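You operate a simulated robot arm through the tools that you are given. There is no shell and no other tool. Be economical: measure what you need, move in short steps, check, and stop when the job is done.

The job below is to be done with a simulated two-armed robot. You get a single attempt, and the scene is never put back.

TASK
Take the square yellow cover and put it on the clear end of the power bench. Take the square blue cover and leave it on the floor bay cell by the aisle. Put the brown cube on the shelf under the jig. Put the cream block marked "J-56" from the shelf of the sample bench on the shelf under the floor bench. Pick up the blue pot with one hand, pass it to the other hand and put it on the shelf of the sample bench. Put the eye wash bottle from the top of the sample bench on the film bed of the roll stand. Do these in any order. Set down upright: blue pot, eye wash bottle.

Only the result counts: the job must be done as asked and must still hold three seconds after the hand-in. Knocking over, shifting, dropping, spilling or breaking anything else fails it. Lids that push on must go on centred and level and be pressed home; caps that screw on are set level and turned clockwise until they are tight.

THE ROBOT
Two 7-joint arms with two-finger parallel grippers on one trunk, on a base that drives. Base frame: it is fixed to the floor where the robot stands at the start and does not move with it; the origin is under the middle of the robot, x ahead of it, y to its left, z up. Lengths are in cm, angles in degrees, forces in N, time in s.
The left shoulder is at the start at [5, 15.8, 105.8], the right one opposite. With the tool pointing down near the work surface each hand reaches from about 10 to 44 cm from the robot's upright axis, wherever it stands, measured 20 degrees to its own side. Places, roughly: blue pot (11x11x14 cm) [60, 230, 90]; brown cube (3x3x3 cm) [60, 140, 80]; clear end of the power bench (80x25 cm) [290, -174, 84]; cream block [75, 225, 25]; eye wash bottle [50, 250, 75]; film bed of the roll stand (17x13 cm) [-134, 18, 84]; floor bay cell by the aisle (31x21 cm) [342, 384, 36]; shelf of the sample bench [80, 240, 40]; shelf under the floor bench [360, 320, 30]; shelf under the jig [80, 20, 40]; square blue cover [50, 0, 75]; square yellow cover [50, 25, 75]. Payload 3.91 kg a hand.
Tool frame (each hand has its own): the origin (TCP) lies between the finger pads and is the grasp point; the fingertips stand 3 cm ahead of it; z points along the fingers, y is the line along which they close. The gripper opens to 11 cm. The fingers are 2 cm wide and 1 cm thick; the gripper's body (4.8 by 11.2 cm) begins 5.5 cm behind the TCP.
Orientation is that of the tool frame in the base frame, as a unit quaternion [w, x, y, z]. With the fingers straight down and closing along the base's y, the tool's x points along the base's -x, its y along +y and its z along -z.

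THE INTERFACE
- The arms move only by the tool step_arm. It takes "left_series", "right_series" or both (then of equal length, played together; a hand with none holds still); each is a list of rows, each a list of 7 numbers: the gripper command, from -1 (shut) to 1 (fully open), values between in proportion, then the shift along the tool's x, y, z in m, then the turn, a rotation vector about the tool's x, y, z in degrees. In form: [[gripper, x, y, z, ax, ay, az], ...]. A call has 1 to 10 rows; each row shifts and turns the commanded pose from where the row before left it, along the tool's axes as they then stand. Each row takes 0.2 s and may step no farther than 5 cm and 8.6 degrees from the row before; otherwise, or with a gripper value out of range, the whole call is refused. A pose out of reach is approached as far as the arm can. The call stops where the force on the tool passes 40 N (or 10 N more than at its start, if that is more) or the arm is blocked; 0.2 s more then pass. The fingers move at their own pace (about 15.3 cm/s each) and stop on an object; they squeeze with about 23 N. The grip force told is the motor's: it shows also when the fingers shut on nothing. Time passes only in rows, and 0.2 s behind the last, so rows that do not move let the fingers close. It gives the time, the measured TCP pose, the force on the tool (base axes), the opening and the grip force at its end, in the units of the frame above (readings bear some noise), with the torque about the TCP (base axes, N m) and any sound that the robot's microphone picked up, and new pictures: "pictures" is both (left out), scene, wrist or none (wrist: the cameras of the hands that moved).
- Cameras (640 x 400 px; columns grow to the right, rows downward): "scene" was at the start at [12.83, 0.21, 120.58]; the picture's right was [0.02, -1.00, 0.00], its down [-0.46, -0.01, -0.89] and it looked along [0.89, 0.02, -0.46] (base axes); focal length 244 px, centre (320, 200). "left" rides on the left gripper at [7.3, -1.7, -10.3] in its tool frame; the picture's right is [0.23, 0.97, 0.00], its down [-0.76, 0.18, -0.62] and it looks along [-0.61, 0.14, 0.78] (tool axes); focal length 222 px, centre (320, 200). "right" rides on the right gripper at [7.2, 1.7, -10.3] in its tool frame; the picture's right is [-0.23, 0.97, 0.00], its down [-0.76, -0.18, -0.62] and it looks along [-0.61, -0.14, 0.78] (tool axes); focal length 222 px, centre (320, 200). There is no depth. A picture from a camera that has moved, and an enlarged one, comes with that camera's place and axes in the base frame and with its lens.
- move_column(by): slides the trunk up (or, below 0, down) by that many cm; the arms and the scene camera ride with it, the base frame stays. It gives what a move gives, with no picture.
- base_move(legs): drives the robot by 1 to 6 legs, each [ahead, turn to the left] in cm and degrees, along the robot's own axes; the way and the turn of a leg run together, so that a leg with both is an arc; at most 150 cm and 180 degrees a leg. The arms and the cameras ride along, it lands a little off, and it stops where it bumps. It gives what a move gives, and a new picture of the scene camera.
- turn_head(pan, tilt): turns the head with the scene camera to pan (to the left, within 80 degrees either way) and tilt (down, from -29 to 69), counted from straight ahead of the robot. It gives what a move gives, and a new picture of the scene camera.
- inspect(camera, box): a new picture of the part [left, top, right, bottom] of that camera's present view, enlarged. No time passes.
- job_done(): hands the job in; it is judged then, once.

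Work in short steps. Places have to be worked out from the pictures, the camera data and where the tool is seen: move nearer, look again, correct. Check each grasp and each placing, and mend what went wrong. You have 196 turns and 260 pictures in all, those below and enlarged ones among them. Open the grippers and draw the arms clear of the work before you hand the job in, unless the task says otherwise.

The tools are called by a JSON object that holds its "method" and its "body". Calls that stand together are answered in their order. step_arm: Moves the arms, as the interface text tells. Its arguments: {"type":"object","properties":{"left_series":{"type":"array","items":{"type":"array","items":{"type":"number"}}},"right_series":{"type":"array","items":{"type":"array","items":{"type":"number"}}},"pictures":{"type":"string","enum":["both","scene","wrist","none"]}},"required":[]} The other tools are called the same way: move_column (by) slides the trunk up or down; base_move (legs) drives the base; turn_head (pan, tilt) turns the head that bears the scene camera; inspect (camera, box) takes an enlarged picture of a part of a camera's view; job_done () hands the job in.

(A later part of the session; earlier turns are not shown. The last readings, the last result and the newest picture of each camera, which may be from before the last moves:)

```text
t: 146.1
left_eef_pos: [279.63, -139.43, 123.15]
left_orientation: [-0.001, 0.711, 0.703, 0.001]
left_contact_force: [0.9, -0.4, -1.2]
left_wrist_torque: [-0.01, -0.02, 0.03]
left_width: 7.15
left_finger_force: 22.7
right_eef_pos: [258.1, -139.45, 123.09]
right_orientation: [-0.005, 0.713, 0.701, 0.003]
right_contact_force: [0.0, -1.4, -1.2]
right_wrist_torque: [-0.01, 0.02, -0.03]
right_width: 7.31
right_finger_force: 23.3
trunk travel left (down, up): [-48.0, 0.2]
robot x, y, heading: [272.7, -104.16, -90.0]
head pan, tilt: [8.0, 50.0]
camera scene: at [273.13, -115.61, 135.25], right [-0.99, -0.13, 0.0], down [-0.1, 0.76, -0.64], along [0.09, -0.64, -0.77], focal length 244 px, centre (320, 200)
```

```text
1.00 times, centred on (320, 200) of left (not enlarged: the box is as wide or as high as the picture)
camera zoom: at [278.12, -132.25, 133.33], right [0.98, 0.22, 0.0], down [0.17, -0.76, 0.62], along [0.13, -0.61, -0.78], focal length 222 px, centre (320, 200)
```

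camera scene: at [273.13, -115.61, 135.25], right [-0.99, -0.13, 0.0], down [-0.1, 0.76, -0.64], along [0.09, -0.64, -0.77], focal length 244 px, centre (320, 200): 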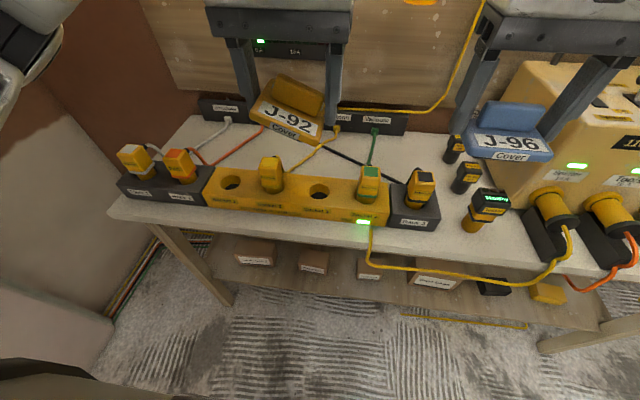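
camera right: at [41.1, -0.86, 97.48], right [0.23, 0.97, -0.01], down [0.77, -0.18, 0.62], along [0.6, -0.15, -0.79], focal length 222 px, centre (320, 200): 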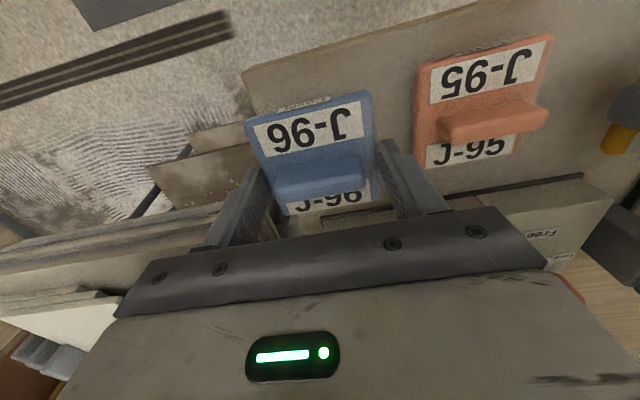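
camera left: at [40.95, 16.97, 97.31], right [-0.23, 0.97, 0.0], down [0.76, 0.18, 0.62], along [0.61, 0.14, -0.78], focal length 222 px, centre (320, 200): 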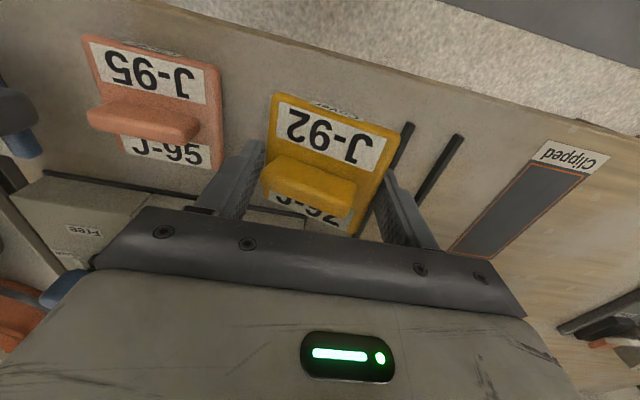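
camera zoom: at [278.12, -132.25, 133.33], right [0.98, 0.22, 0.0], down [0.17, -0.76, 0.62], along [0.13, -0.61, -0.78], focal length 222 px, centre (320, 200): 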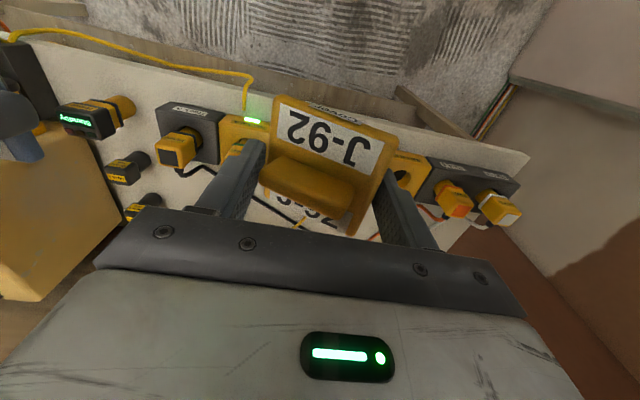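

The strip behind the racks has cables, but there's a free patch between the red and yellow cables around (297, -170). To get the left shoulder close, I'll reposition to about (289, -118) and turn so it leads.

{"method": "base_move", "body": {"legs": [[0, 50], [22, 0], [0, -95]]}}

{"method": "turn_head", "body": {"pan": 50, "tilt": 50}}

```text
t: 154.1
left_eef_pos: [269.15, -148.25, 123.18]
left_orientation: [0.0, 0.927, 0.375, 0.001]
left_contact_force: [-0.3, -0.5, -0.8]
left_wrist_torque: [0.01, -0.03, 0.02]
left_width: 7.17
left_finger_force: 23.2
right_eef_pos: [253.93, -132.95, 122.99]
right_orientation: [-0.004, 0.928, 0.373, 0.004]
right_contact_force: [-0.5, -0.4, -0.6]
right_wrist_torque: [0.01, 0.0, -0.01]
right_width: 7.32
right_finger_force: 22.6
trunk travel left (down, up): [-48.0, 0.2]
robot x, y, heading: [289.15, -117.95, -135.2]
head pan, tilt: [8.0, 50.0]
camera scene: at [281.27, -127.0, 135.24], right [-0.79, 0.61, 0.0], down [0.47, 0.61, -0.64], along [-0.39, -0.51, -0.77], focal length 244 px, centre (320, 200)
```

scene: 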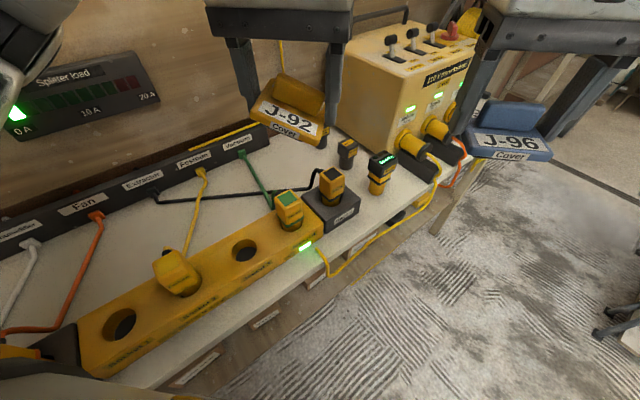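

```text
t: 155.2
left_eef_pos: [269.03, -148.23, 123.11]
left_orientation: [-0.001, 0.927, 0.375, 0.0]
left_contact_force: [-0.3, -0.7, -1.4]
left_wrist_torque: [-0.01, 0.0, 0.01]
left_width: 7.18
left_finger_force: 22.7
right_eef_pos: [253.88, -133.08, 123.1]
right_orientation: [-0.002, 0.928, 0.372, 0.004]
right_contact_force: [0.6, -0.5, -0.9]
right_wrist_torque: [0.01, -0.02, 0.01]
right_width: 7.32
right_finger_force: 23.3
trunk travel left (down, up): [-48.0, 0.2]
robot x, y, heading: [288.79, -118.1, -135.0]
head pan, tilt: [50.0, 50.0]
camera scene: at [286.56, -128.57, 135.24], right [-1.0, -0.08, 0.0], down [-0.06, 0.76, -0.64], along [0.05, -0.64, -0.77], focal length 244 px, centre (320, 200)
```

scene: 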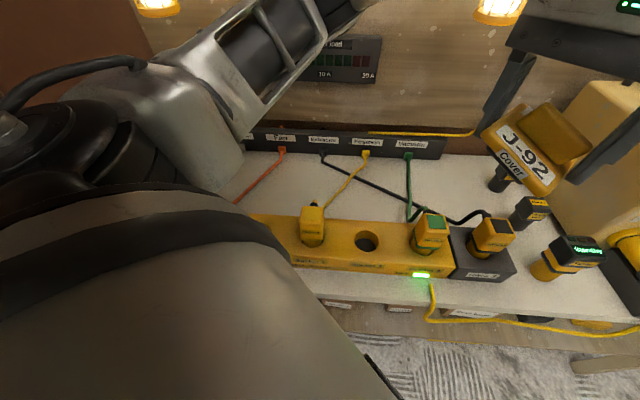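

The free patch between the red and yellow cables is centred near (299, -170). I'll swing the left hand over there at height and check.

{"method": "step_arm", "body": {"left_series": [[-1, 0.008, 0.0448, 0, 0, 0, 0], [-1, 0.008, 0.0448, 0, 0, 0, 0], [-1, 0.008, 0.0448, 0, 0, 0, 0], [-1, 0.008, 0.0448, 0, 0, 0, 0], [-1, 0.008, 0.0448, 0, 0, 0, 0], [-1, 0.008, 0.0448, 0, 0, 0, 0], [-1, 0.008, 0.0448, 0, 0, 0, 0], [-1, 0.008, 0.0448, 0, 0, 0, 0], [-1, 0, 0, 0, 0, 0, 0]]}}

```text
t: 157.2
left_eef_pos: [296.31, -170.5, 122.59]
left_orientation: [0.0, 0.927, 0.375, 0.0]
left_contact_force: [-1.1, -0.4, -0.9]
left_wrist_torque: [-0.01, 0.03, 0.04]
left_width: 7.14
left_finger_force: 23.1
left hand out of reach, approached as far as the arm can: row 8
right_eef_pos: [253.87, -132.95, 123.1]
right_orientation: [-0.002, 0.928, 0.373, 0.005]
right_contact_force: [-0.1, 0.7, -0.4]
right_wrist_torque: [0.06, 0.01, 0.02]
right_width: 7.33
right_finger_force: 23.4
trunk travel left (down, up): [-48.0, 0.2]
robot x, y, heading: [288.97, -117.92, -135.4]
head pan, tilt: [50.0, 50.0]
camera scene: at [286.55, -128.55, 135.24], right [-1.0, -0.08, 0.0], down [-0.06, 0.76, -0.64], along [0.05, -0.64, -0.77], focal length 244 px, centre (320, 200)
camera left: at [300.32, -164.28, 132.87], right [0.84, -0.54, 0.0], down [-0.42, -0.66, 0.62], along [-0.34, -0.52, -0.78], focal length 222 px, centre (320, 200)
```

scene: 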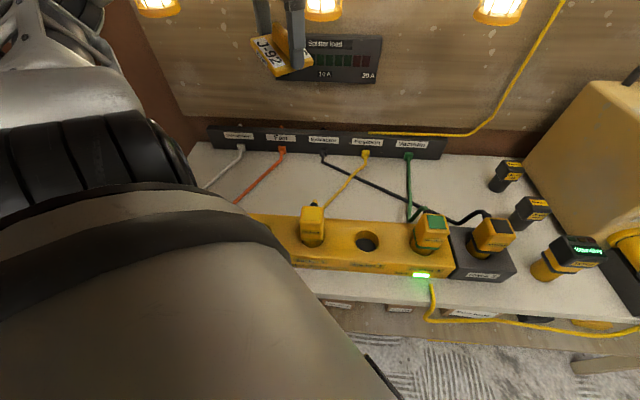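
left: 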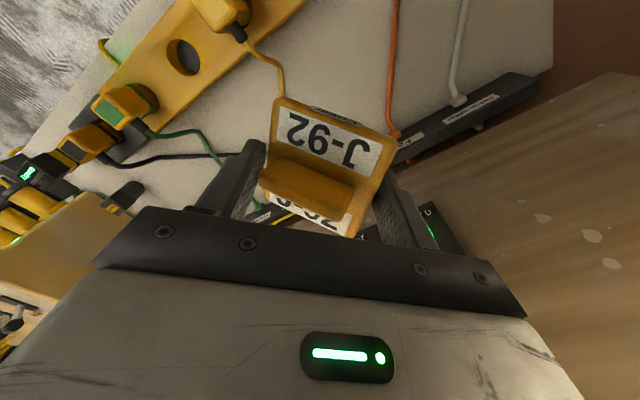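

The hand is over the free patch, slightly nearer the yellow cable. I'll shift 2.5 cm toward +x and lower 16 cm with the arm, keeping the forearm high over the plugs.

{"method": "step_arm", "body": {"left_series": [[-1, 0, 0, 0.04, 0, 0, 0], [-1, 0.008, 0.008, 0.04, 0, 0, 0], [-1, 0.01, 0.01, 0.04, 0, 0, 0], [-1, 0, 0, 0.04, 0, 0, 0], [-1, 0, 0, 0, 0, 0, 0]]}}

```text
t: 158.4
left_eef_pos: [298.81, -170.38, 106.47]
left_orientation: [-0.001, 0.927, 0.376, 0.0]
left_contact_force: [0.5, 0.3, -0.6]
left_wrist_torque: [-0.02, -0.04, 0.01]
left_width: 7.12
left_finger_force: 22.8
right_eef_pos: [253.93, -133.0, 123.06]
right_orientation: [-0.003, 0.928, 0.373, 0.005]
right_contact_force: [0.3, 0.1, -0.7]
right_wrist_torque: [0.01, 0.01, 0.01]
right_width: 7.3
right_finger_force: 23.1
trunk travel left (down, up): [-48.0, 0.2]
robot x, y, heading: [289.33, -117.76, -135.3]
head pan, tilt: [50.0, 50.0]
camera scene: at [286.58, -128.56, 135.24], right [-1.0, -0.08, 0.0], down [-0.06, 0.76, -0.64], along [0.05, -0.64, -0.77], focal length 244 px, centre (320, 200)
camera left: at [302.9, -164.17, 116.73], right [0.84, -0.54, 0.0], down [-0.42, -0.66, 0.62], along [-0.34, -0.52, -0.78], focal length 222 px, centre (320, 200)
```

scene: 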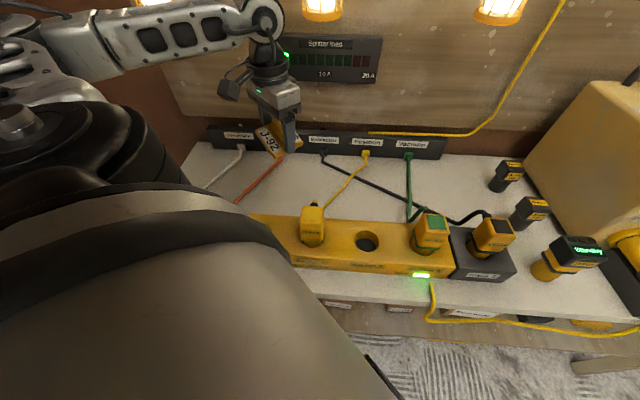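
left: 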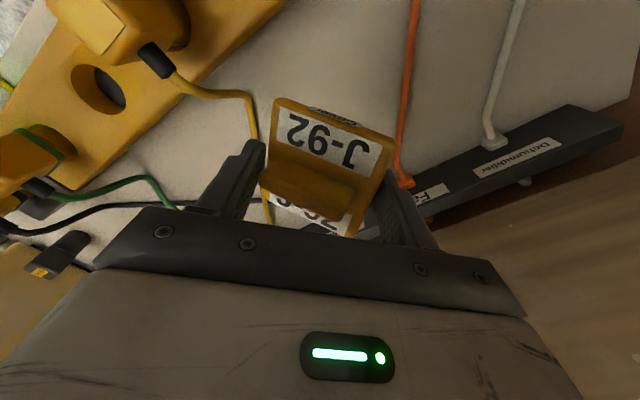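

The landing patch under the cover is clear, with cables on both sides. I'll shift 1.2 cm away from the yellow cable and lower to z ≈ 92.

{"method": "step_arm", "body": {"left_series": [[-1, 0, 0.012, 0.04, 0, 0, 0], [-1, 0, 0, 0.045, 0, 0, 0], [-1, 0, 0, 0.045, 0, 0, 0], [-1, 0, 0, 0.015, 0, 0, 0], [-1, 0, 0, 0, 0, 0, 0]]}}

```text
t: 159.6
left_eef_pos: [299.62, -171.19, 92.0]
left_orientation: [0.0, 0.927, 0.375, 0.001]
left_contact_force: [-0.6, 0.1, -0.7]
left_wrist_torque: [-0.01, 0.0, 0.03]
left_width: 7.15
left_finger_force: 23.3
right_eef_pos: [254.05, -133.01, 123.07]
right_orientation: [-0.004, 0.928, 0.373, 0.004]
right_contact_force: [0.1, 0.1, -0.6]
right_wrist_torque: [0.01, -0.02, 0.0]
right_width: 7.33
right_finger_force: 23.3
trunk travel left (down, up): [-48.0, 0.2]
robot x, y, heading: [289.33, -117.88, -135.6]
head pan, tilt: [50.0, 50.0]
camera scene: at [286.57, -128.57, 135.24], right [-1.0, -0.08, 0.0], down [-0.06, 0.76, -0.64], along [0.05, -0.64, -0.77], focal length 244 px, centre (320, 200)
camera left: at [303.7, -165.11, 102.21], right [0.84, -0.54, 0.0], down [-0.42, -0.66, 0.62], along [-0.34, -0.52, -0.78], focal length 222 px, centre (320, 200)
```

scene: 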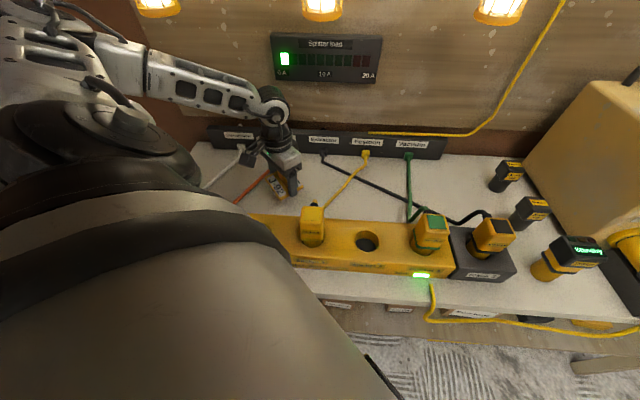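
left: 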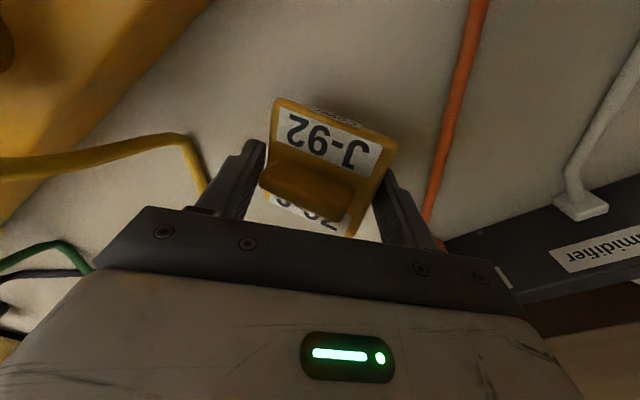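

Clear all around. I'll lower slowly to touch down.

{"method": "step_arm", "body": {"left_series": [[-1, 0, 0, 0.01, 0, 0, 0], [-1, 0, 0, 0.007, 0, 0, 0], [-1, 0, 0, 0.005, 0, 0, 0], [-1, 0, 0, 0.005, 0, 0, 0], [-1, 0, 0, 0.004, 0, 0, 0], [-1, 0, 0, 0.004, 0, 0, 0]], "pictures": "wrist"}}

```text
t: 161.0
left_eef_pos: [299.54, -171.43, 88.8]
left_orientation: [0.003, 0.927, 0.376, -0.002]
left_contact_force: [3.4, -5.9, 23.4]
left_wrist_torque: [-0.01, 0.2, 0.1]
left_width: 7.22
left_finger_force: 22.7
right_eef_pos: [253.85, -132.81, 123.21]
right_orientation: [-0.002, 0.928, 0.373, 0.003]
right_contact_force: [0.1, 0.0, -0.2]
right_wrist_torque: [0.03, 0.0, -0.04]
right_width: 7.31
right_finger_force: 22.7
trunk travel left (down, up): [-48.0, 0.2]
robot x, y, heading: [289.06, -118.22, -135.3]
head pan, tilt: [50.0, 50.0]
camera left: at [303.66, -165.16, 98.98], right [0.84, -0.54, 0.0], down [-0.42, -0.65, 0.63], along [-0.34, -0.53, -0.78], focal length 222 px, centre (320, 200)
```

left: 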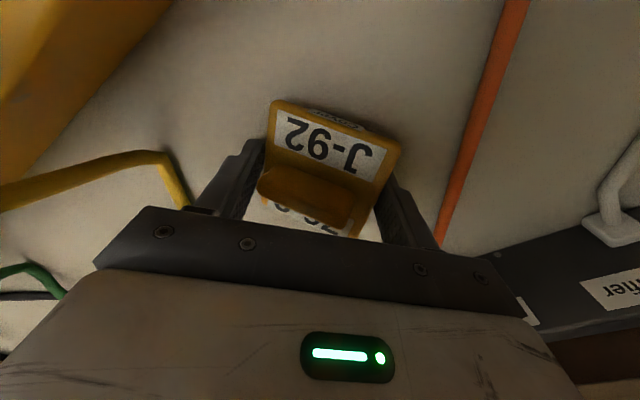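

The cover is down (23 N). I'll open just enough and rise straight up.

{"method": "step_arm", "body": {"left_series": [[0.5, 0, 0, 0, 0, 0, 0], [0.5, 0, 0, 0, 0, 0, 0], [0.5, 0, 0, -0.02, 0, 0, 0], [0.5, 0, 0, -0.045, 0, 0, 0], [0.5, 0, 0, -0.045, 0, 0, 0], [0.5, 0, 0, -0.045, 0, 0, 0], [0.5, 0, 0, -0.045, 0, 0, 0], [0.5, 0, 0, -0.045, 0, 0, 0]], "pictures": "wrist"}}

```text
t: 162.8
left_eef_pos: [299.69, -171.2, 113.16]
left_orientation: [-0.001, 0.927, 0.375, 0.003]
left_contact_force: [0.7, 0.1, 0.2]
left_wrist_torque: [0.02, -0.02, 0.02]
left_width: 8.25
left_finger_force: 0.0
right_eef_pos: [253.93, -132.9, 123.02]
right_orientation: [-0.003, 0.928, 0.372, 0.005]
right_contact_force: [0.7, 0.9, 0.1]
right_wrist_torque: [-0.03, 0.0, 0.0]
right_width: 7.33
right_finger_force: 23.1
trunk travel left (down, up): [-48.0, 0.2]
robot x, y, heading: [288.84, -118.31, -135.3]
head pan, tilt: [50.0, 50.0]
camera left: at [303.72, -165.01, 123.34], right [0.84, -0.54, 0.0], down [-0.42, -0.66, 0.62], along [-0.34, -0.52, -0.78], focal length 222 px, centre (320, 200)
```

left: 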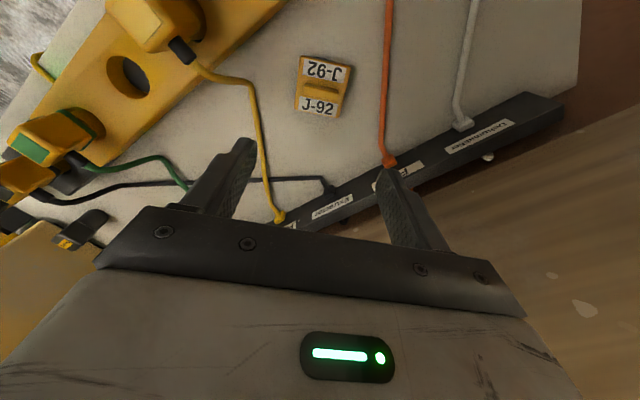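

The yellow cover sits on the clear strip. I'll retract the left hand high, then turn left to look along +y for a route to the floor bay.

{"method": "step_arm", "body": {"left_series": [[0.5, 0, 0, -0.045, 0, 0, 0], [0.5, -0.008, -0.0448, -0.01, 0, 0, 0], [0.5, -0.008, -0.0448, 0, 0, 0, 0], [0.5, -0.008, -0.0448, 0, 0, 0, 0], [0.5, -0.008, -0.0448, 0, 0, 0, 0], [0.5, -0.008, -0.0448, 0, 0, 0, 0], [0.5, -0.008, -0.0448, 0, 0, 0, 0], [0.5, -0.008, -0.0448, 0, 0, 0, 0]], "pictures": "none"}}

{"method": "base_move", "body": {"legs": [[0, 135], [-30, 0], [0, 60]]}}

{"method": "turn_head", "body": {"pan": 15, "tilt": 20}}

```text
t: 164.6
left_eef_pos: [273.51, -152.88, 118.66]
left_orientation: [-0.001, 0.927, 0.375, 0.001]
left_contact_force: [0.4, 0.4, -0.1]
left_wrist_torque: [0.05, -0.01, 0.01]
left_width: 8.25
left_finger_force: 0.0
right_eef_pos: [253.76, -133.08, 123.03]
right_orientation: [-0.003, 0.928, 0.373, 0.004]
right_contact_force: [0.1, -0.3, 0.1]
right_wrist_torque: [0.0, -0.01, -0.03]
right_width: 7.32
right_finger_force: 23.0
trunk travel left (down, up): [-48.0, 0.2]
robot x, y, heading: [288.93, -117.66, -135.2]
head pan, tilt: [50.0, 50.0]
```

```text
t: 174.9
left_eef_pos: [265.23, -79.82, 118.69]
left_orientation: [-0.001, -0.488, 0.873, 0.0]
left_contact_force: [-0.6, 0.6, 0.0]
left_wrist_torque: [-0.03, -0.03, 0.04]
left_width: 8.27
left_finger_force: 0.1
right_eef_pos: [289.4, -94.25, 123.23]
right_orientation: [-0.004, -0.485, 0.874, -0.003]
right_contact_force: [0.0, 0.3, -0.3]
right_wrist_torque: [-0.01, 0.01, -0.01]
right_width: 7.32
right_finger_force: 23.0
trunk travel left (down, up): [-48.0, 0.2]
robot x, y, heading: [258.61, -117.29, 58.6]
head pan, tilt: [50.0, 50.0]
camera scene: at [258.12, -106.53, 135.24], right [0.95, 0.32, 0.0], down [0.25, -0.73, -0.64], along [-0.21, 0.61, -0.77], focal length 244 px, centre (320, 200)
```

scene: 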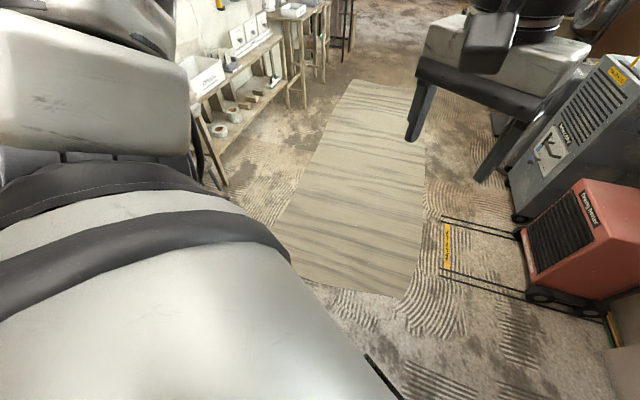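

```text
t: 175.9
left_eef_pos: [265.22, -79.84, 118.64]
left_orientation: [-0.001, -0.487, 0.873, -0.001]
left_contact_force: [0.3, 0.6, 0.8]
left_wrist_torque: [0.0, 0.03, 0.02]
left_width: 8.22
left_finger_force: 0.0
right_eef_pos: [289.28, -94.33, 123.11]
right_orientation: [-0.005, -0.483, 0.875, -0.003]
right_contact_force: [-0.2, 0.7, -0.8]
right_wrist_torque: [0.02, -0.01, 0.02]
right_width: 7.32
right_finger_force: 22.9
trunk travel left (down, up): [-48.0, 0.2]
robot x, y, heading: [258.92, -117.26, 58.6]
head pan, tilt: [15.0, 20.0]
camera scene: at [263.22, -104.88, 139.79], right [0.96, -0.28, 0.0], down [-0.1, -0.33, -0.94], along [0.26, 0.9, -0.34], focal length 244 px, centre (320, 200)
```

scene: 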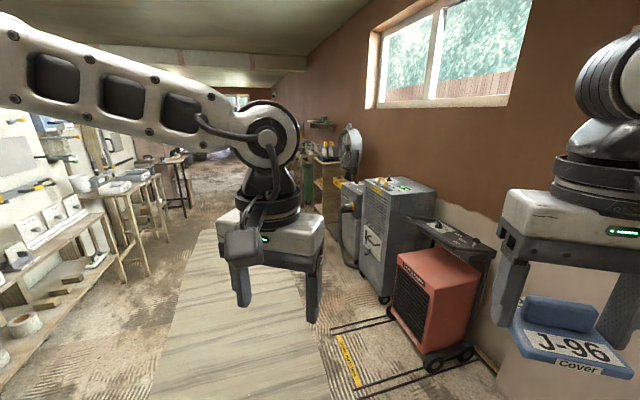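

There's a clear aisle along +y on this side, around x ≈ 245, leading to the floor bay. I'll drive 300 cm along it and look.

{"method": "base_move", "body": {"legs": [[0, 33.9], [150, 0], [150, 0]]}}

{"method": "turn_head", "body": {"pan": -45, "tilt": 30}}

```text
t: 192.0
left_eef_pos: [227.88, 218.21, 118.68]
left_orientation: [0.001, 0.726, -0.688, 0.001]
left_contact_force: [0.3, -0.7, -0.8]
left_wrist_torque: [0.03, 0.01, 0.02]
left_width: 8.26
left_finger_force: 0.0
right_eef_pos: [255.99, 220.14, 123.03]
right_orientation: [0.003, 0.723, -0.69, 0.005]
right_contact_force: [0.0, -0.5, -1.5]
right_wrist_torque: [-0.01, 0.01, 0.01]
right_width: 7.32
right_finger_force: 23.3
trunk travel left (down, up): [-48.0, 0.2]
robot x, y, heading: [244.05, 183.73, 93.5]
head pan, tilt: [15.0, 20.0]
camera scene: at [240.47, 196.64, 139.8], right [0.95, 0.32, 0.0], down [0.11, -0.32, -0.94], along [-0.3, 0.89, -0.34], focal length 244 px, centre (320, 200)
```

scene: 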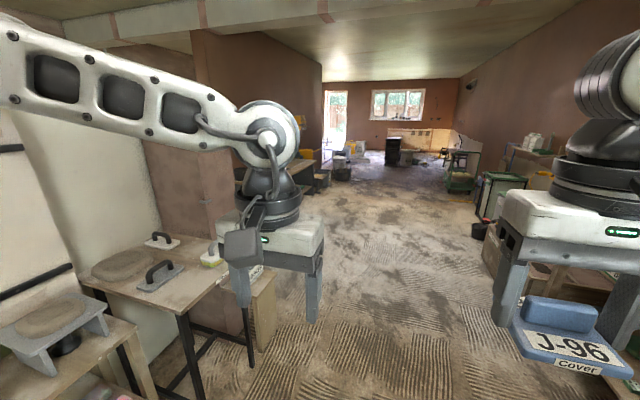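

```text
t: 193.3
left_eef_pos: [227.86, 218.19, 118.65]
left_orientation: [0.001, 0.725, -0.688, 0.001]
left_contact_force: [0.3, -0.2, -0.2]
left_wrist_torque: [0.02, -0.02, -0.01]
left_width: 8.25
left_finger_force: 0.1
right_eef_pos: [255.9, 220.1, 123.15]
right_orientation: [0.003, 0.724, -0.69, 0.004]
right_contact_force: [0.1, 0.9, -1.5]
right_wrist_torque: [-0.02, 0.01, 0.0]
right_width: 7.31
right_finger_force: 23.1
trunk travel left (down, up): [-48.0, 0.2]
robot x, y, heading: [243.72, 183.84, 93.6]
head pan, tilt: [-45.0, 30.0]
camera scene: at [249.41, 194.57, 138.2], right [0.75, -0.66, 0.0], down [-0.33, -0.37, -0.87], along [0.57, 0.65, -0.5], focal length 244 px, centre (320, 200)
```

scene: 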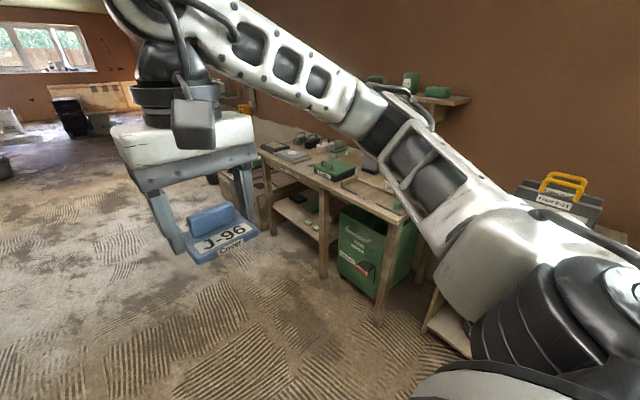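

The floor bench is at x ≈ 336 from y ≈ 250 to 365, with the bay cells beyond it. I'll drive on to y ≈ 366 and face +x.

{"method": "base_move", "body": {"legs": [[0, -5], [100, 0], [83, 0], [0, -88.5]]}}

{"method": "turn_head", "body": {"pan": 0, "tilt": 35}}

```text
t: 206.8
left_eef_pos: [285.01, 380.07, 118.68]
left_orientation: [-0.001, 0.007, 1.0, 0.0]
left_contact_force: [0.4, 0.3, -0.1]
left_wrist_torque: [0.02, 0.01, -0.01]
left_width: 8.24
left_finger_force: 0.0
right_eef_pos: [285.13, 351.96, 123.15]
right_orientation: [-0.005, 0.01, 1.0, -0.001]
right_contact_force: [-0.2, 0.1, -0.5]
right_wrist_torque: [0.0, -0.02, 0.01]
right_width: 7.3
right_finger_force: 23.1
trunk travel left (down, up): [-48.0, 0.2]
robot x, y, heading: [249.43, 366.39, -0.4]
head pan, tilt: [-45.0, 30.0]
camera scene: at [259.74, 359.86, 138.19], right [-0.71, -0.7, 0.0], down [-0.35, 0.36, -0.87], along [0.61, -0.62, -0.5], focal length 244 px, centre (320, 200)
```

scene: 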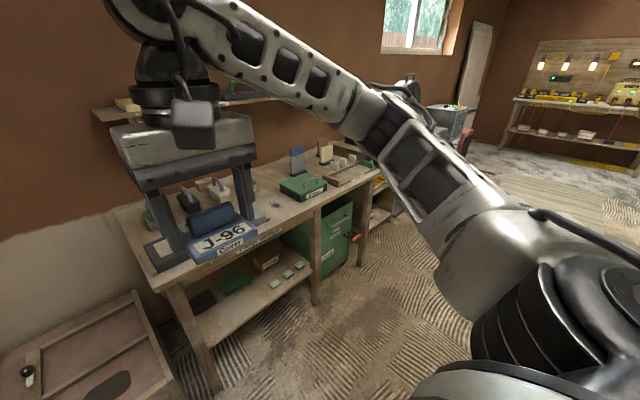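

```text
t: 207.9
left_eef_pos: [285.1, 380.23, 118.76]
left_orientation: [-0.001, 0.007, 1.0, -0.001]
left_contact_force: [0.1, -0.4, -0.3]
left_wrist_torque: [-0.01, 0.03, 0.0]
left_width: 8.24
left_finger_force: 0.0
right_eef_pos: [284.99, 352.05, 123.21]
right_orientation: [-0.005, 0.01, 1.0, -0.001]
right_contact_force: [-0.2, -0.3, 0.1]
right_wrist_torque: [0.01, -0.03, 0.0]
right_width: 7.31
right_finger_force: 23.5
trunk travel left (down, up): [-48.0, 0.2]
robot x, y, heading: [250.02, 366.38, -0.3]
head pan, tilt: [0.0, 35.0]
camera scene: at [262.19, 366.24, 137.42], right [-0.01, -1.0, 0.0], down [-0.57, 0.0, -0.82], along [0.82, -0.01, -0.57], focal length 244 px, centre (320, 200)
```

scene: 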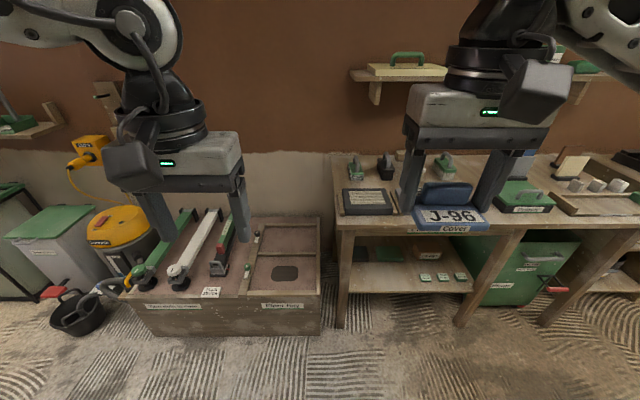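

The front "Open bay" cell is at about (344, 384, 36). I'll enlarge it to see the rim and the dark oval.

{"method": "inspect", "body": {"camera": "scene", "box": [220, 200, 380, 300]}}

{"method": "inspect", "body": {"camera": "scene", "box": [330, 150, 490, 330]}}

```text
4.00 times, centred on (300, 250) of scene
camera zoom: at [262.19, 366.24, 137.42], right [-0.01, -1.0, 0.0], down [-0.57, 0.0, -0.82], along [0.82, -0.01, -0.57], focal length 978 px, centre (400, 0)
```

zoom: 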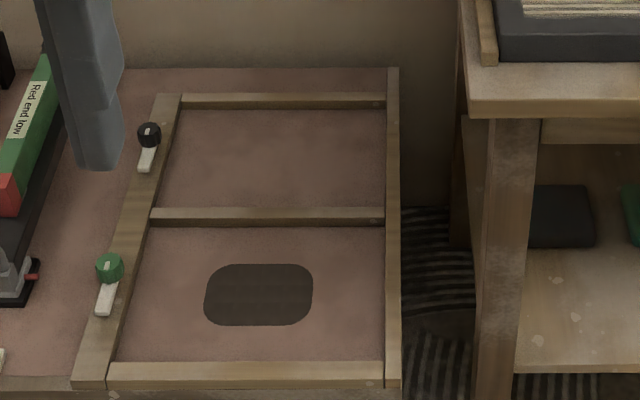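

```text
2.22 times, centred on (410, 240) of scene
camera zoom: at [262.19, 366.24, 137.42], right [-0.01, -1.0, 0.0], down [-0.57, 0.0, -0.82], along [0.82, -0.01, -0.57], focal length 543 px, centre (120, 111)
```

zoom: 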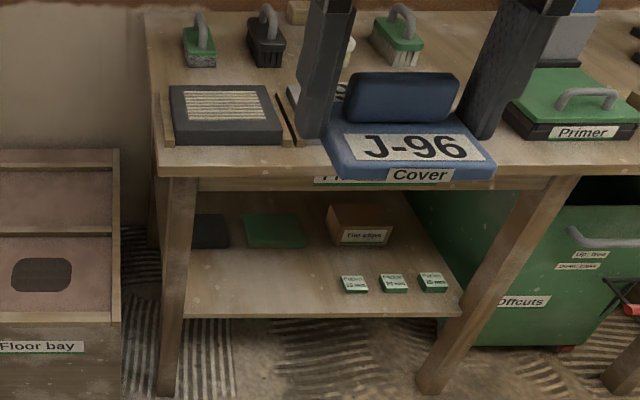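

The cell is framed by low battens, interior x 333–352, y 368–399. I'll shift to y ≈ 401, raise the left hand out of the way, lower the trunk, and extend the right hand low.

{"method": "base_move", "body": {"legs": [[0, 90], [35, 0], [0, -90]]}}

{"method": "step_arm", "body": {"left_series": [[0.5, 0, 0, -0.045, 0, 0, 0], [0.5, 0, 0, -0.045, 0, 0, 0], [0.5, 0, 0, -0.045, 0, 0, 0], [0.5, 0, 0, -0.045, 0, 0, 0]], "right_series": [[-1, -0.03, 0, 0, 0, 0, 0], [-1, -0.03, 0, 0.01, 0, 0, 0], [-1, -0.03, 0, 0.02, 0, 0, 0], [-1, -0.03, 0, 0.02, 0, 0, 0]], "pictures": "none"}}

{"method": "move_column", "body": {"by": -45}}

```text
t: 217.8
left_eef_pos: [286.0, 414.5, 118.78]
left_orientation: [-0.001, 0.015, 1.0, -0.002]
left_contact_force: [0.3, 0.9, 0.3]
left_wrist_torque: [-0.05, -0.01, -0.01]
left_width: 8.22
left_finger_force: 0.1
right_eef_pos: [285.62, 386.37, 123.05]
right_orientation: [-0.005, 0.017, 1.0, -0.001]
right_contact_force: [-0.3, -0.1, -0.6]
right_wrist_torque: [0.03, 0.0, -0.02]
right_width: 7.33
right_finger_force: 23.2
trunk travel left (down, up): [-48.0, 0.2]
robot x, y, heading: [249.93, 401.19, -1.0]
head pan, tilt: [0.0, 35.0]
camera scene: at [262.93, 400.91, 137.42], right [-0.02, -1.0, 0.0], down [-0.57, 0.01, -0.82], along [0.82, -0.02, -0.57], focal length 244 px, centre (320, 200)
```

scene: 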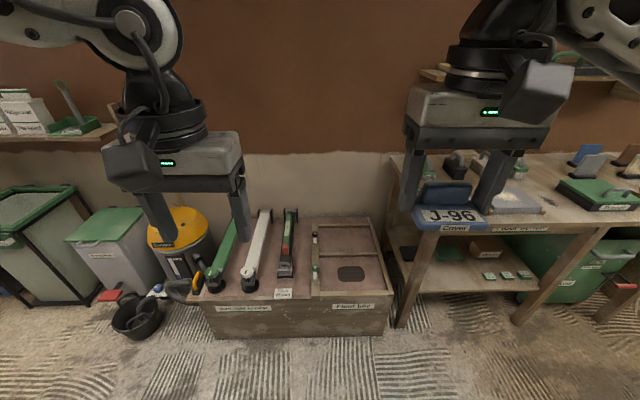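

```text
t: 218.8
left_eef_pos: [286.28, 414.84, 136.47]
left_orientation: [-0.002, 0.014, 1.0, -0.001]
left_contact_force: [0.7, -0.2, -1.0]
left_wrist_torque: [0.04, 0.02, -0.01]
left_width: 8.25
left_finger_force: 0.0
right_eef_pos: [297.79, 385.75, 117.96]
right_orientation: [-0.006, 0.018, 1.0, -0.002]
right_contact_force: [-0.7, 0.3, 0.6]
right_wrist_torque: [-0.02, 0.02, 0.0]
right_width: 7.31
right_finger_force: 22.9
trunk travel left (down, up): [-48.0, 0.2]
robot x, y, heading: [250.65, 401.52, -1.3]
head pan, tilt: [0.0, 35.0]
```

```text
refused: -45 is not a number from -40 to 40
```

Max 40 per call; I'll lower 40 cm and then lower the right hand to z ≈ 52.

{"method": "move_column", "body": {"by": -40}}

{"method": "step_arm", "body": {"right_series": [[-1, 0, 0, 0.04, 0, 0, 0], [-1, 0, 0, 0.045, 0, 0, 0], [-1, 0, 0, 0.045, 0, 0, 0], [-1, 0, 0, 0.045, 0, 0, 0], [-1, 0, 0, 0.045, 0, 0, 0], [-1, 0, 0, 0.04, 0, 0, 0]]}}

```text
t: 222.6
left_eef_pos: [286.04, 414.73, 96.7]
left_orientation: [-0.001, 0.014, 1.0, -0.001]
left_contact_force: [-0.4, -0.5, 0.6]
left_wrist_torque: [-0.01, 0.0, 0.01]
left_width: 8.27
left_finger_force: 0.0
right_eef_pos: [297.58, 385.73, 78.06]
right_orientation: [-0.006, 0.017, 1.0, -0.001]
right_contact_force: [-0.4, 0.3, -1.2]
right_wrist_torque: [0.01, 0.03, -0.02]
right_width: 7.33
right_finger_force: 22.8
trunk travel left (down, up): [-8.0, 40.2]
robot x, y, heading: [250.23, 401.01, -1.2]
head pan, tilt: [0.0, 35.0]
```

```text
t: 224.0
left_eef_pos: [285.96, 414.78, 96.68]
left_orientation: [-0.001, 0.014, 1.0, -0.001]
left_contact_force: [-0.7, -0.4, -0.2]
left_wrist_torque: [0.0, -0.06, -0.04]
left_width: 8.23
left_finger_force: 0.0
right_eef_pos: [297.43, 385.83, 51.96]
right_orientation: [-0.005, 0.017, 1.0, -0.001]
right_contact_force: [0.0, -0.9, -0.4]
right_wrist_torque: [0.02, 0.0, -0.03]
right_width: 7.31
right_finger_force: 22.6
trunk travel left (down, up): [-8.0, 40.2]
robot x, y, heading: [250.2, 401.0, -1.1]
head pan, tilt: [0.0, 35.0]
camera scene: at [262.92, 400.93, 97.42], right [-0.02, -1.0, 0.0], down [-0.57, 0.01, -0.82], along [0.82, -0.02, -0.57], focal length 244 px, centre (320, 200)
camera right: at [290.32, 387.84, 62.39], right [0.26, 0.97, 0.0], down [0.76, -0.2, 0.62], along [0.59, -0.16, -0.79], focal length 222 px, centre (320, 200)
```

scene: 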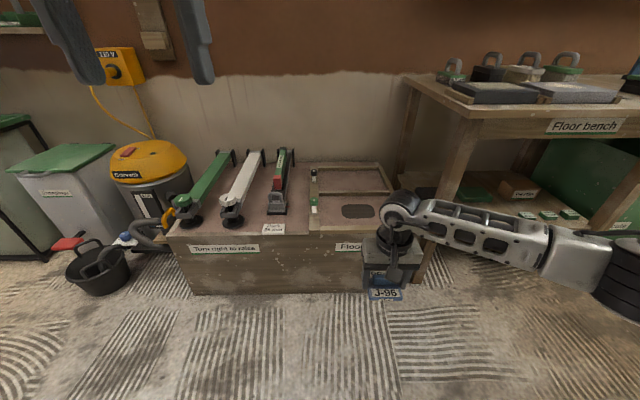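
right: 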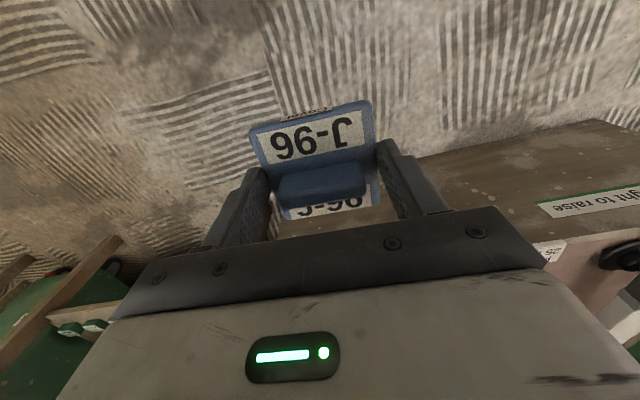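

The forearm lies across toward the floor bench, so driving straight in would hit its leg. I'll come in from the left with the robot turned 30° right so that the elbow trails behind.

{"method": "base_move", "body": {"legs": [[0, 84], [50, 0], [0, -113]]}}

{"method": "step_arm", "body": {"right_series": [[-1, -0.03, 0.008, 0, 0, 0, 0], [-1, -0.03, 0.008, 0, 0, 0, 0], [-1, -0.03, 0.009, 0, 0, 0, 0], [-1, -0.028, 0.009, 0, 0, 0, 0], [-1, 0, 0, 0, 0, 0, 0]]}}

```text
t: 235.2
left_eef_pos: [294.45, 445.6, 96.67]
left_orientation: [-0.002, 0.258, 0.966, -0.001]
left_contact_force: [0.5, -0.4, 0.1]
left_wrist_torque: [-0.01, 0.0, -0.02]
left_width: 8.26
left_finger_force: 0.1
right_eef_pos: [290.98, 414.74, 51.89]
right_orientation: [-0.005, 0.261, 0.965, 0.0]
right_contact_force: [0.1, -0.4, -0.7]
right_wrist_torque: [0.02, -0.01, 0.02]
right_width: 7.33
right_finger_force: 22.5
trunk travel left (down, up): [-8.0, 40.2]
robot x, y, heading: [256.51, 450.55, -29.5]
head pan, tilt: [0.0, 35.0]
camera scene: at [267.63, 444.24, 97.42], right [-0.49, -0.87, 0.0], down [-0.5, 0.28, -0.82], along [0.71, -0.4, -0.57], focal length 244 px, centre (320, 200)
```

scene: 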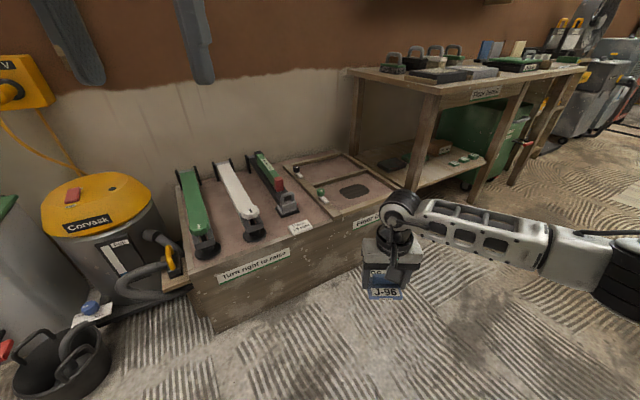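

```text
t: 236.4
left_eef_pos: [294.55, 445.61, 96.61]
left_orientation: [-0.001, 0.257, 0.966, -0.002]
left_contact_force: [-0.4, 0.2, 0.4]
left_wrist_torque: [-0.01, 0.01, 0.02]
left_width: 8.24
left_finger_force: 0.0
right_eef_pos: [302.75, 411.7, 51.99]
right_orientation: [-0.004, 0.26, 0.966, 0.001]
right_contact_force: [-0.2, -0.3, -0.1]
right_wrist_torque: [-0.02, 0.03, -0.02]
right_width: 7.32
right_finger_force: 23.3
trunk travel left (down, up): [-8.0, 40.2]
robot x, y, heading: [257.08, 450.69, -29.8]
head pan, tilt: [0.0, 35.0]
camera scene: at [267.63, 444.25, 97.41], right [-0.49, -0.87, 0.0], down [-0.5, 0.28, -0.82], along [0.71, -0.4, -0.57], focal length 244 px, centre (320, 200)
camera right: at [297.37, 416.92, 62.35], right [0.69, 0.73, 0.0], down [0.57, -0.54, 0.62], along [0.45, -0.43, -0.79], focal length 222 px, centre (320, 200)
```

scene: 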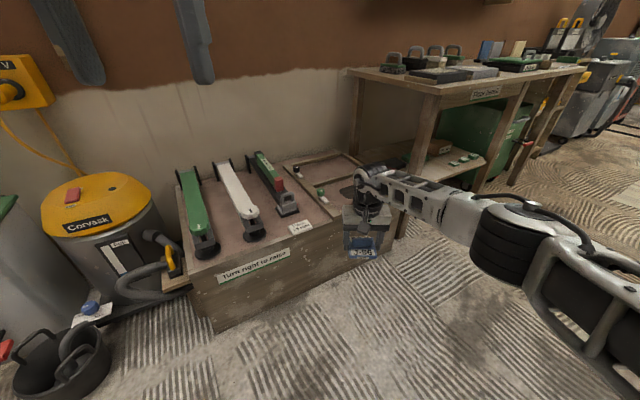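
right: 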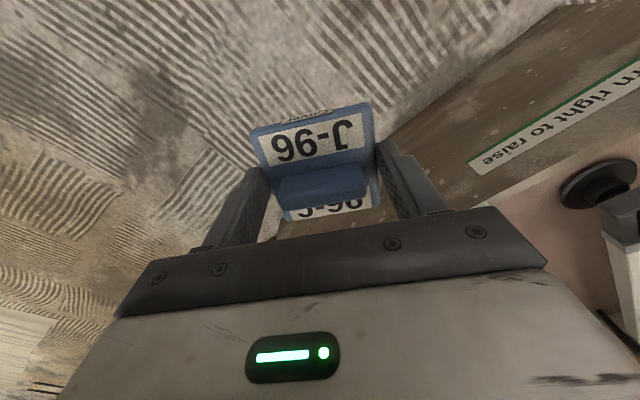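

I'll drive 42 cm along the heading so the hand comes over the cell, after raising it 4 cm for the battens.

{"method": "step_arm", "body": {"right_series": [[-1, 0, -0.015, -0.04, 0, 0, 0]], "pictures": "none"}}

{"method": "base_move", "body": {"legs": [[42, 0]]}}

{"method": "inspect", "body": {"camera": "right", "box": [0, 0, 640, 400]}}

```text
t: 236.8
left_eef_pos: [294.47, 445.63, 96.73]
left_orientation: [-0.002, 0.258, 0.966, -0.002]
left_contact_force: [0.1, 0.1, 0.3]
left_wrist_torque: [-0.01, -0.01, 0.02]
left_width: 8.27
left_finger_force: 0.1
right_eef_pos: [302.02, 410.49, 55.94]
right_orientation: [-0.004, 0.26, 0.966, 0.0]
right_contact_force: [0.4, 0.1, -0.7]
right_wrist_torque: [0.01, 0.0, 0.02]
right_width: 7.33
right_finger_force: 23.2
trunk travel left (down, up): [-8.0, 40.2]
robot x, y, heading: [256.52, 450.63, -29.7]
head pan, tilt: [0.0, 35.0]
```

```text
t: 239.4
left_eef_pos: [330.73, 424.98, 96.57]
left_orientation: [-0.001, 0.259, 0.966, -0.002]
left_contact_force: [0.4, 0.4, -0.8]
left_wrist_torque: [-0.01, -0.02, 0.01]
left_width: 8.24
left_finger_force: 0.0
right_eef_pos: [338.14, 389.88, 55.9]
right_orientation: [-0.005, 0.261, 0.965, 0.0]
right_contact_force: [0.9, -0.1, 0.4]
right_wrist_torque: [0.02, 0.02, 0.02]
right_width: 7.29
right_finger_force: 22.7
trunk travel left (down, up): [-8.0, 40.2]
robot x, y, heading: [292.5, 430.07, -29.8]
head pan, tilt: [0.0, 35.0]
camera scene: at [303.83, 423.69, 97.41], right [-0.49, -0.87, 0.0], down [-0.5, 0.28, -0.82], along [0.71, -0.4, -0.57], focal length 244 px, centre (320, 200)
```

scene: 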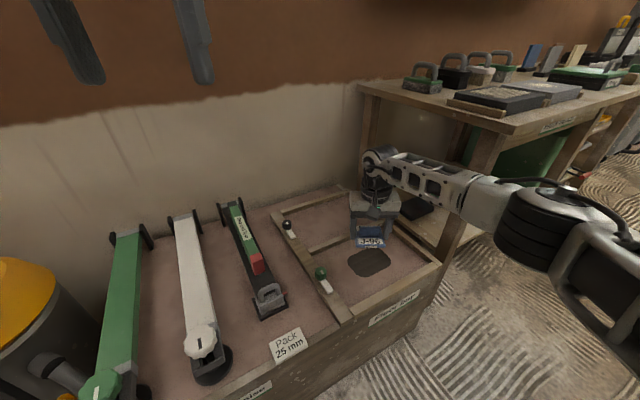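

```text
1.00 times, centred on (320, 200) of right (not enlarged: the box is as wide or as high as the picture)
camera zoom: at [332.83, 395.05, 66.33], right [0.69, 0.73, 0.0], down [0.57, -0.54, 0.62], along [0.44, -0.43, -0.79], focal length 222 px, centre (320, 200)
```

zoom: 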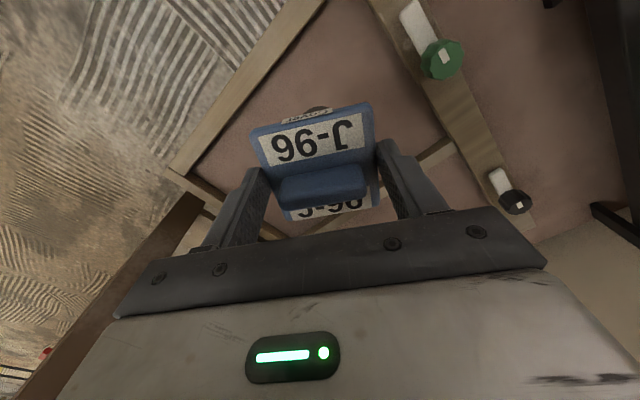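

The landing spot is inside the cell, about 1 cm from the front batten, so I'll shift 2.5 cm deeper and lower to just above, then touch down slowly.

{"method": "step_arm", "body": {"right_series": [[-1, -0.027, 0.004, 0.01, 0, 0, 0], [-1, 0, 0, 0.045, 0, 0, 0], [-1, 0, 0, 0.04, 0, 0, 0], [-1, 0, 0, 0.01, 0, 0, 0], [-1, 0, 0, 0.008, 0, 0, 0], [-1, 0, 0, 0.007, 0, 0, 0], [-1, 0, 0, 0.007, 0, 0, 0], [-1, 0, 0, 0.007, 0, 0, 0], [-1, 0, 0, 0.007, 0, 0, 0]]}}

```text
t: 241.4
left_eef_pos: [330.81, 424.98, 96.64]
left_orientation: [-0.001, 0.259, 0.966, -0.001]
left_contact_force: [0.3, -0.4, 0.0]
left_wrist_torque: [-0.01, 0.01, 0.01]
left_width: 8.25
left_finger_force: 0.0
right_eef_pos: [337.61, 389.62, 43.59]
right_orientation: [-0.004, 0.261, 0.965, 0.0]
right_contact_force: [0.6, -0.3, -0.8]
right_wrist_torque: [0.02, -0.03, 0.01]
right_width: 7.3
right_finger_force: 22.9
right hand out of reach, approached as far as the arm can: row 2, 4, 7, 8
trunk travel left (down, up): [-8.0, 40.2]
robot x, y, heading: [292.97, 429.92, -29.5]
head pan, tilt: [0.0, 35.0]
camera scene: at [303.84, 423.69, 97.42], right [-0.49, -0.87, 0.0], down [-0.5, 0.28, -0.82], along [0.71, -0.4, -0.57], focal length 244 px, centre (320, 200)
camera right: at [332.27, 394.89, 54.01], right [0.69, 0.73, 0.0], down [0.57, -0.54, 0.62], along [0.45, -0.43, -0.79], focal length 222 px, centre (320, 200)
```

scene: 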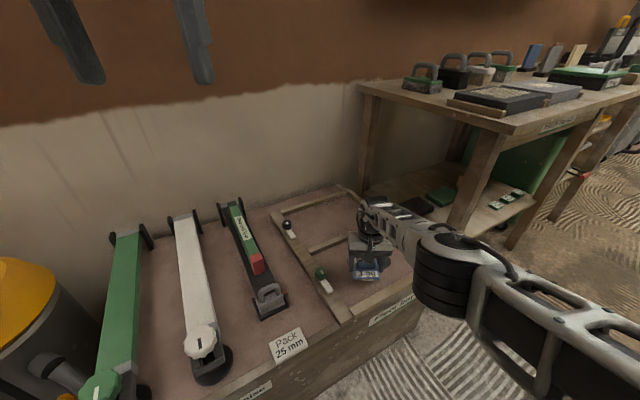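
right: 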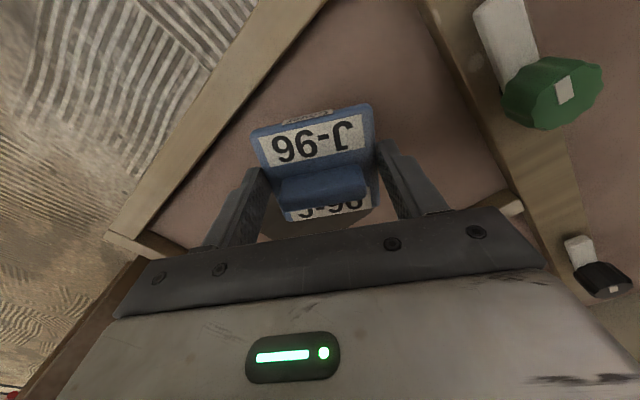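

The arm is at its reach limit. I'll lift a touch, drive 3 cm closer, and lower the trunk 5 cm to gain reach.

{"method": "step_arm", "body": {"right_series": [[-1, 0, 0, -0.04, 0, 0, 0]], "pictures": "none"}}

{"method": "base_move", "body": {"legs": [[3, 0]]}}

{"method": "move_column", "body": {"by": -4}}

{"method": "step_arm", "body": {"right_series": [[-1, 0, 0, 0.005, 0, 0, 0], [-1, 0, 0, 0.005, 0, 0, 0], [-1, 0, 0, 0.005, 0, 0, 0], [-1, 0, 0, 0.005, 0, 0, 0], [-1, 0, 0, 0.005, 0, 0, 0], [-1, 0, 0, 0, 0, 0, 0]], "pictures": "wrist"}}

```text
t: 241.8
left_eef_pos: [330.75, 424.96, 96.5]
left_orientation: [-0.001, 0.259, 0.966, -0.001]
left_contact_force: [-0.2, 0.6, -0.2]
left_wrist_torque: [-0.01, -0.02, 0.0]
left_width: 8.25
left_finger_force: 0.1
right_eef_pos: [337.81, 390.11, 47.47]
right_orientation: [-0.005, 0.261, 0.965, 0.002]
right_contact_force: [1.4, 4.3, -1.1]
right_wrist_torque: [-0.35, 0.09, 0.05]
right_width: 7.32
right_finger_force: 22.8
trunk travel left (down, up): [-8.0, 40.2]
robot x, y, heading: [292.86, 430.16, -29.6]
head pan, tilt: [0.0, 35.0]
```

```text
t: 242.6
left_eef_pos: [333.3, 423.57, 96.62]
left_orientation: [-0.001, 0.26, 0.966, 0.0]
left_contact_force: [0.9, 0.6, -0.2]
left_wrist_torque: [-0.01, -0.01, -0.01]
left_width: 8.23
left_finger_force: 0.1
right_eef_pos: [340.45, 388.14, 47.66]
right_orientation: [-0.005, 0.261, 0.965, 0.0]
right_contact_force: [-0.4, 0.3, 0.1]
right_wrist_torque: [0.03, 0.03, -0.01]
right_width: 7.32
right_finger_force: 23.0
trunk travel left (down, up): [-8.0, 40.2]
robot x, y, heading: [295.77, 428.73, -29.6]
head pan, tilt: [0.0, 35.0]
camera scene: at [306.4, 422.23, 97.42], right [-0.49, -0.87, 0.0], down [-0.5, 0.28, -0.82], along [0.71, -0.4, -0.57], focal length 244 px, centre (320, 200)
```

scene: 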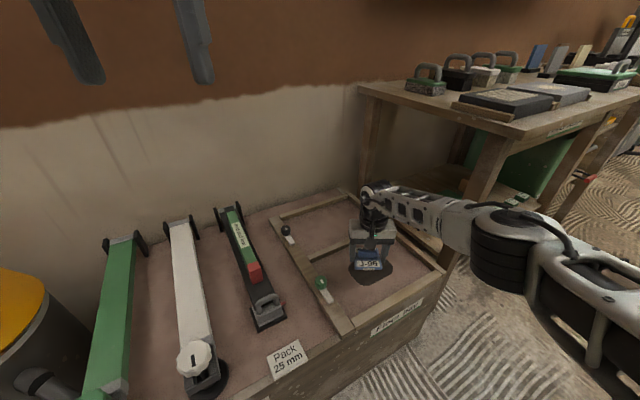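

```text
t: 243.5
left_eef_pos: [333.21, 423.63, 92.68]
left_orientation: [0.0, 0.258, 0.966, -0.002]
left_contact_force: [0.2, 0.1, 0.0]
left_wrist_torque: [0.04, -0.02, 0.04]
left_width: 8.24
left_finger_force: 0.1
right_eef_pos: [340.27, 388.19, 43.63]
right_orientation: [-0.004, 0.261, 0.965, 0.0]
right_contact_force: [0.1, 0.2, 0.0]
right_wrist_torque: [0.04, -0.01, 0.0]
right_width: 7.33
right_finger_force: 23.2
trunk travel left (down, up): [-4.0, 44.2]
robot x, y, heading: [295.71, 428.82, -29.5]
head pan, tilt: [0.0, 35.0]
```

```text
t: 244.9
left_eef_pos: [333.18, 423.54, 92.67]
left_orientation: [0.0, 0.259, 0.966, -0.001]
left_contact_force: [0.3, 0.5, 0.1]
left_wrist_torque: [0.0, 0.0, -0.01]
left_width: 8.28
left_finger_force: 0.1
right_eef_pos: [340.29, 388.02, 41.18]
right_orientation: [-0.005, 0.261, 0.965, 0.001]
right_contact_force: [-0.3, -0.4, -0.8]
right_wrist_torque: [0.0, -0.01, -0.03]
right_width: 7.34
right_finger_force: 23.0
trunk travel left (down, up): [-4.0, 44.2]
robot x, y, heading: [295.42, 428.85, -29.6]
head pan, tilt: [0.0, 35.0]
camera right: at [334.95, 393.3, 51.49], right [0.69, 0.73, 0.0], down [0.57, -0.54, 0.62], along [0.44, -0.43, -0.79], focal length 222 px, centre (320, 200)
```

right: 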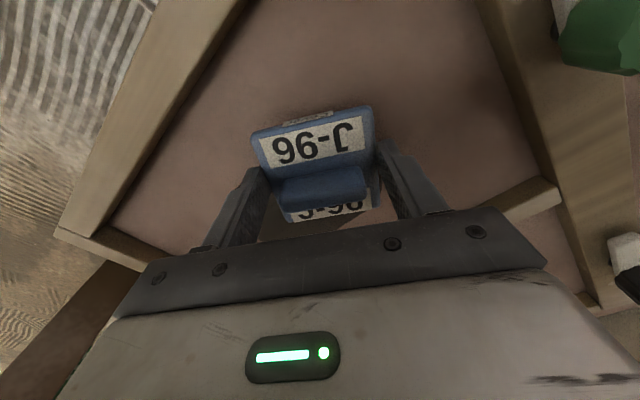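

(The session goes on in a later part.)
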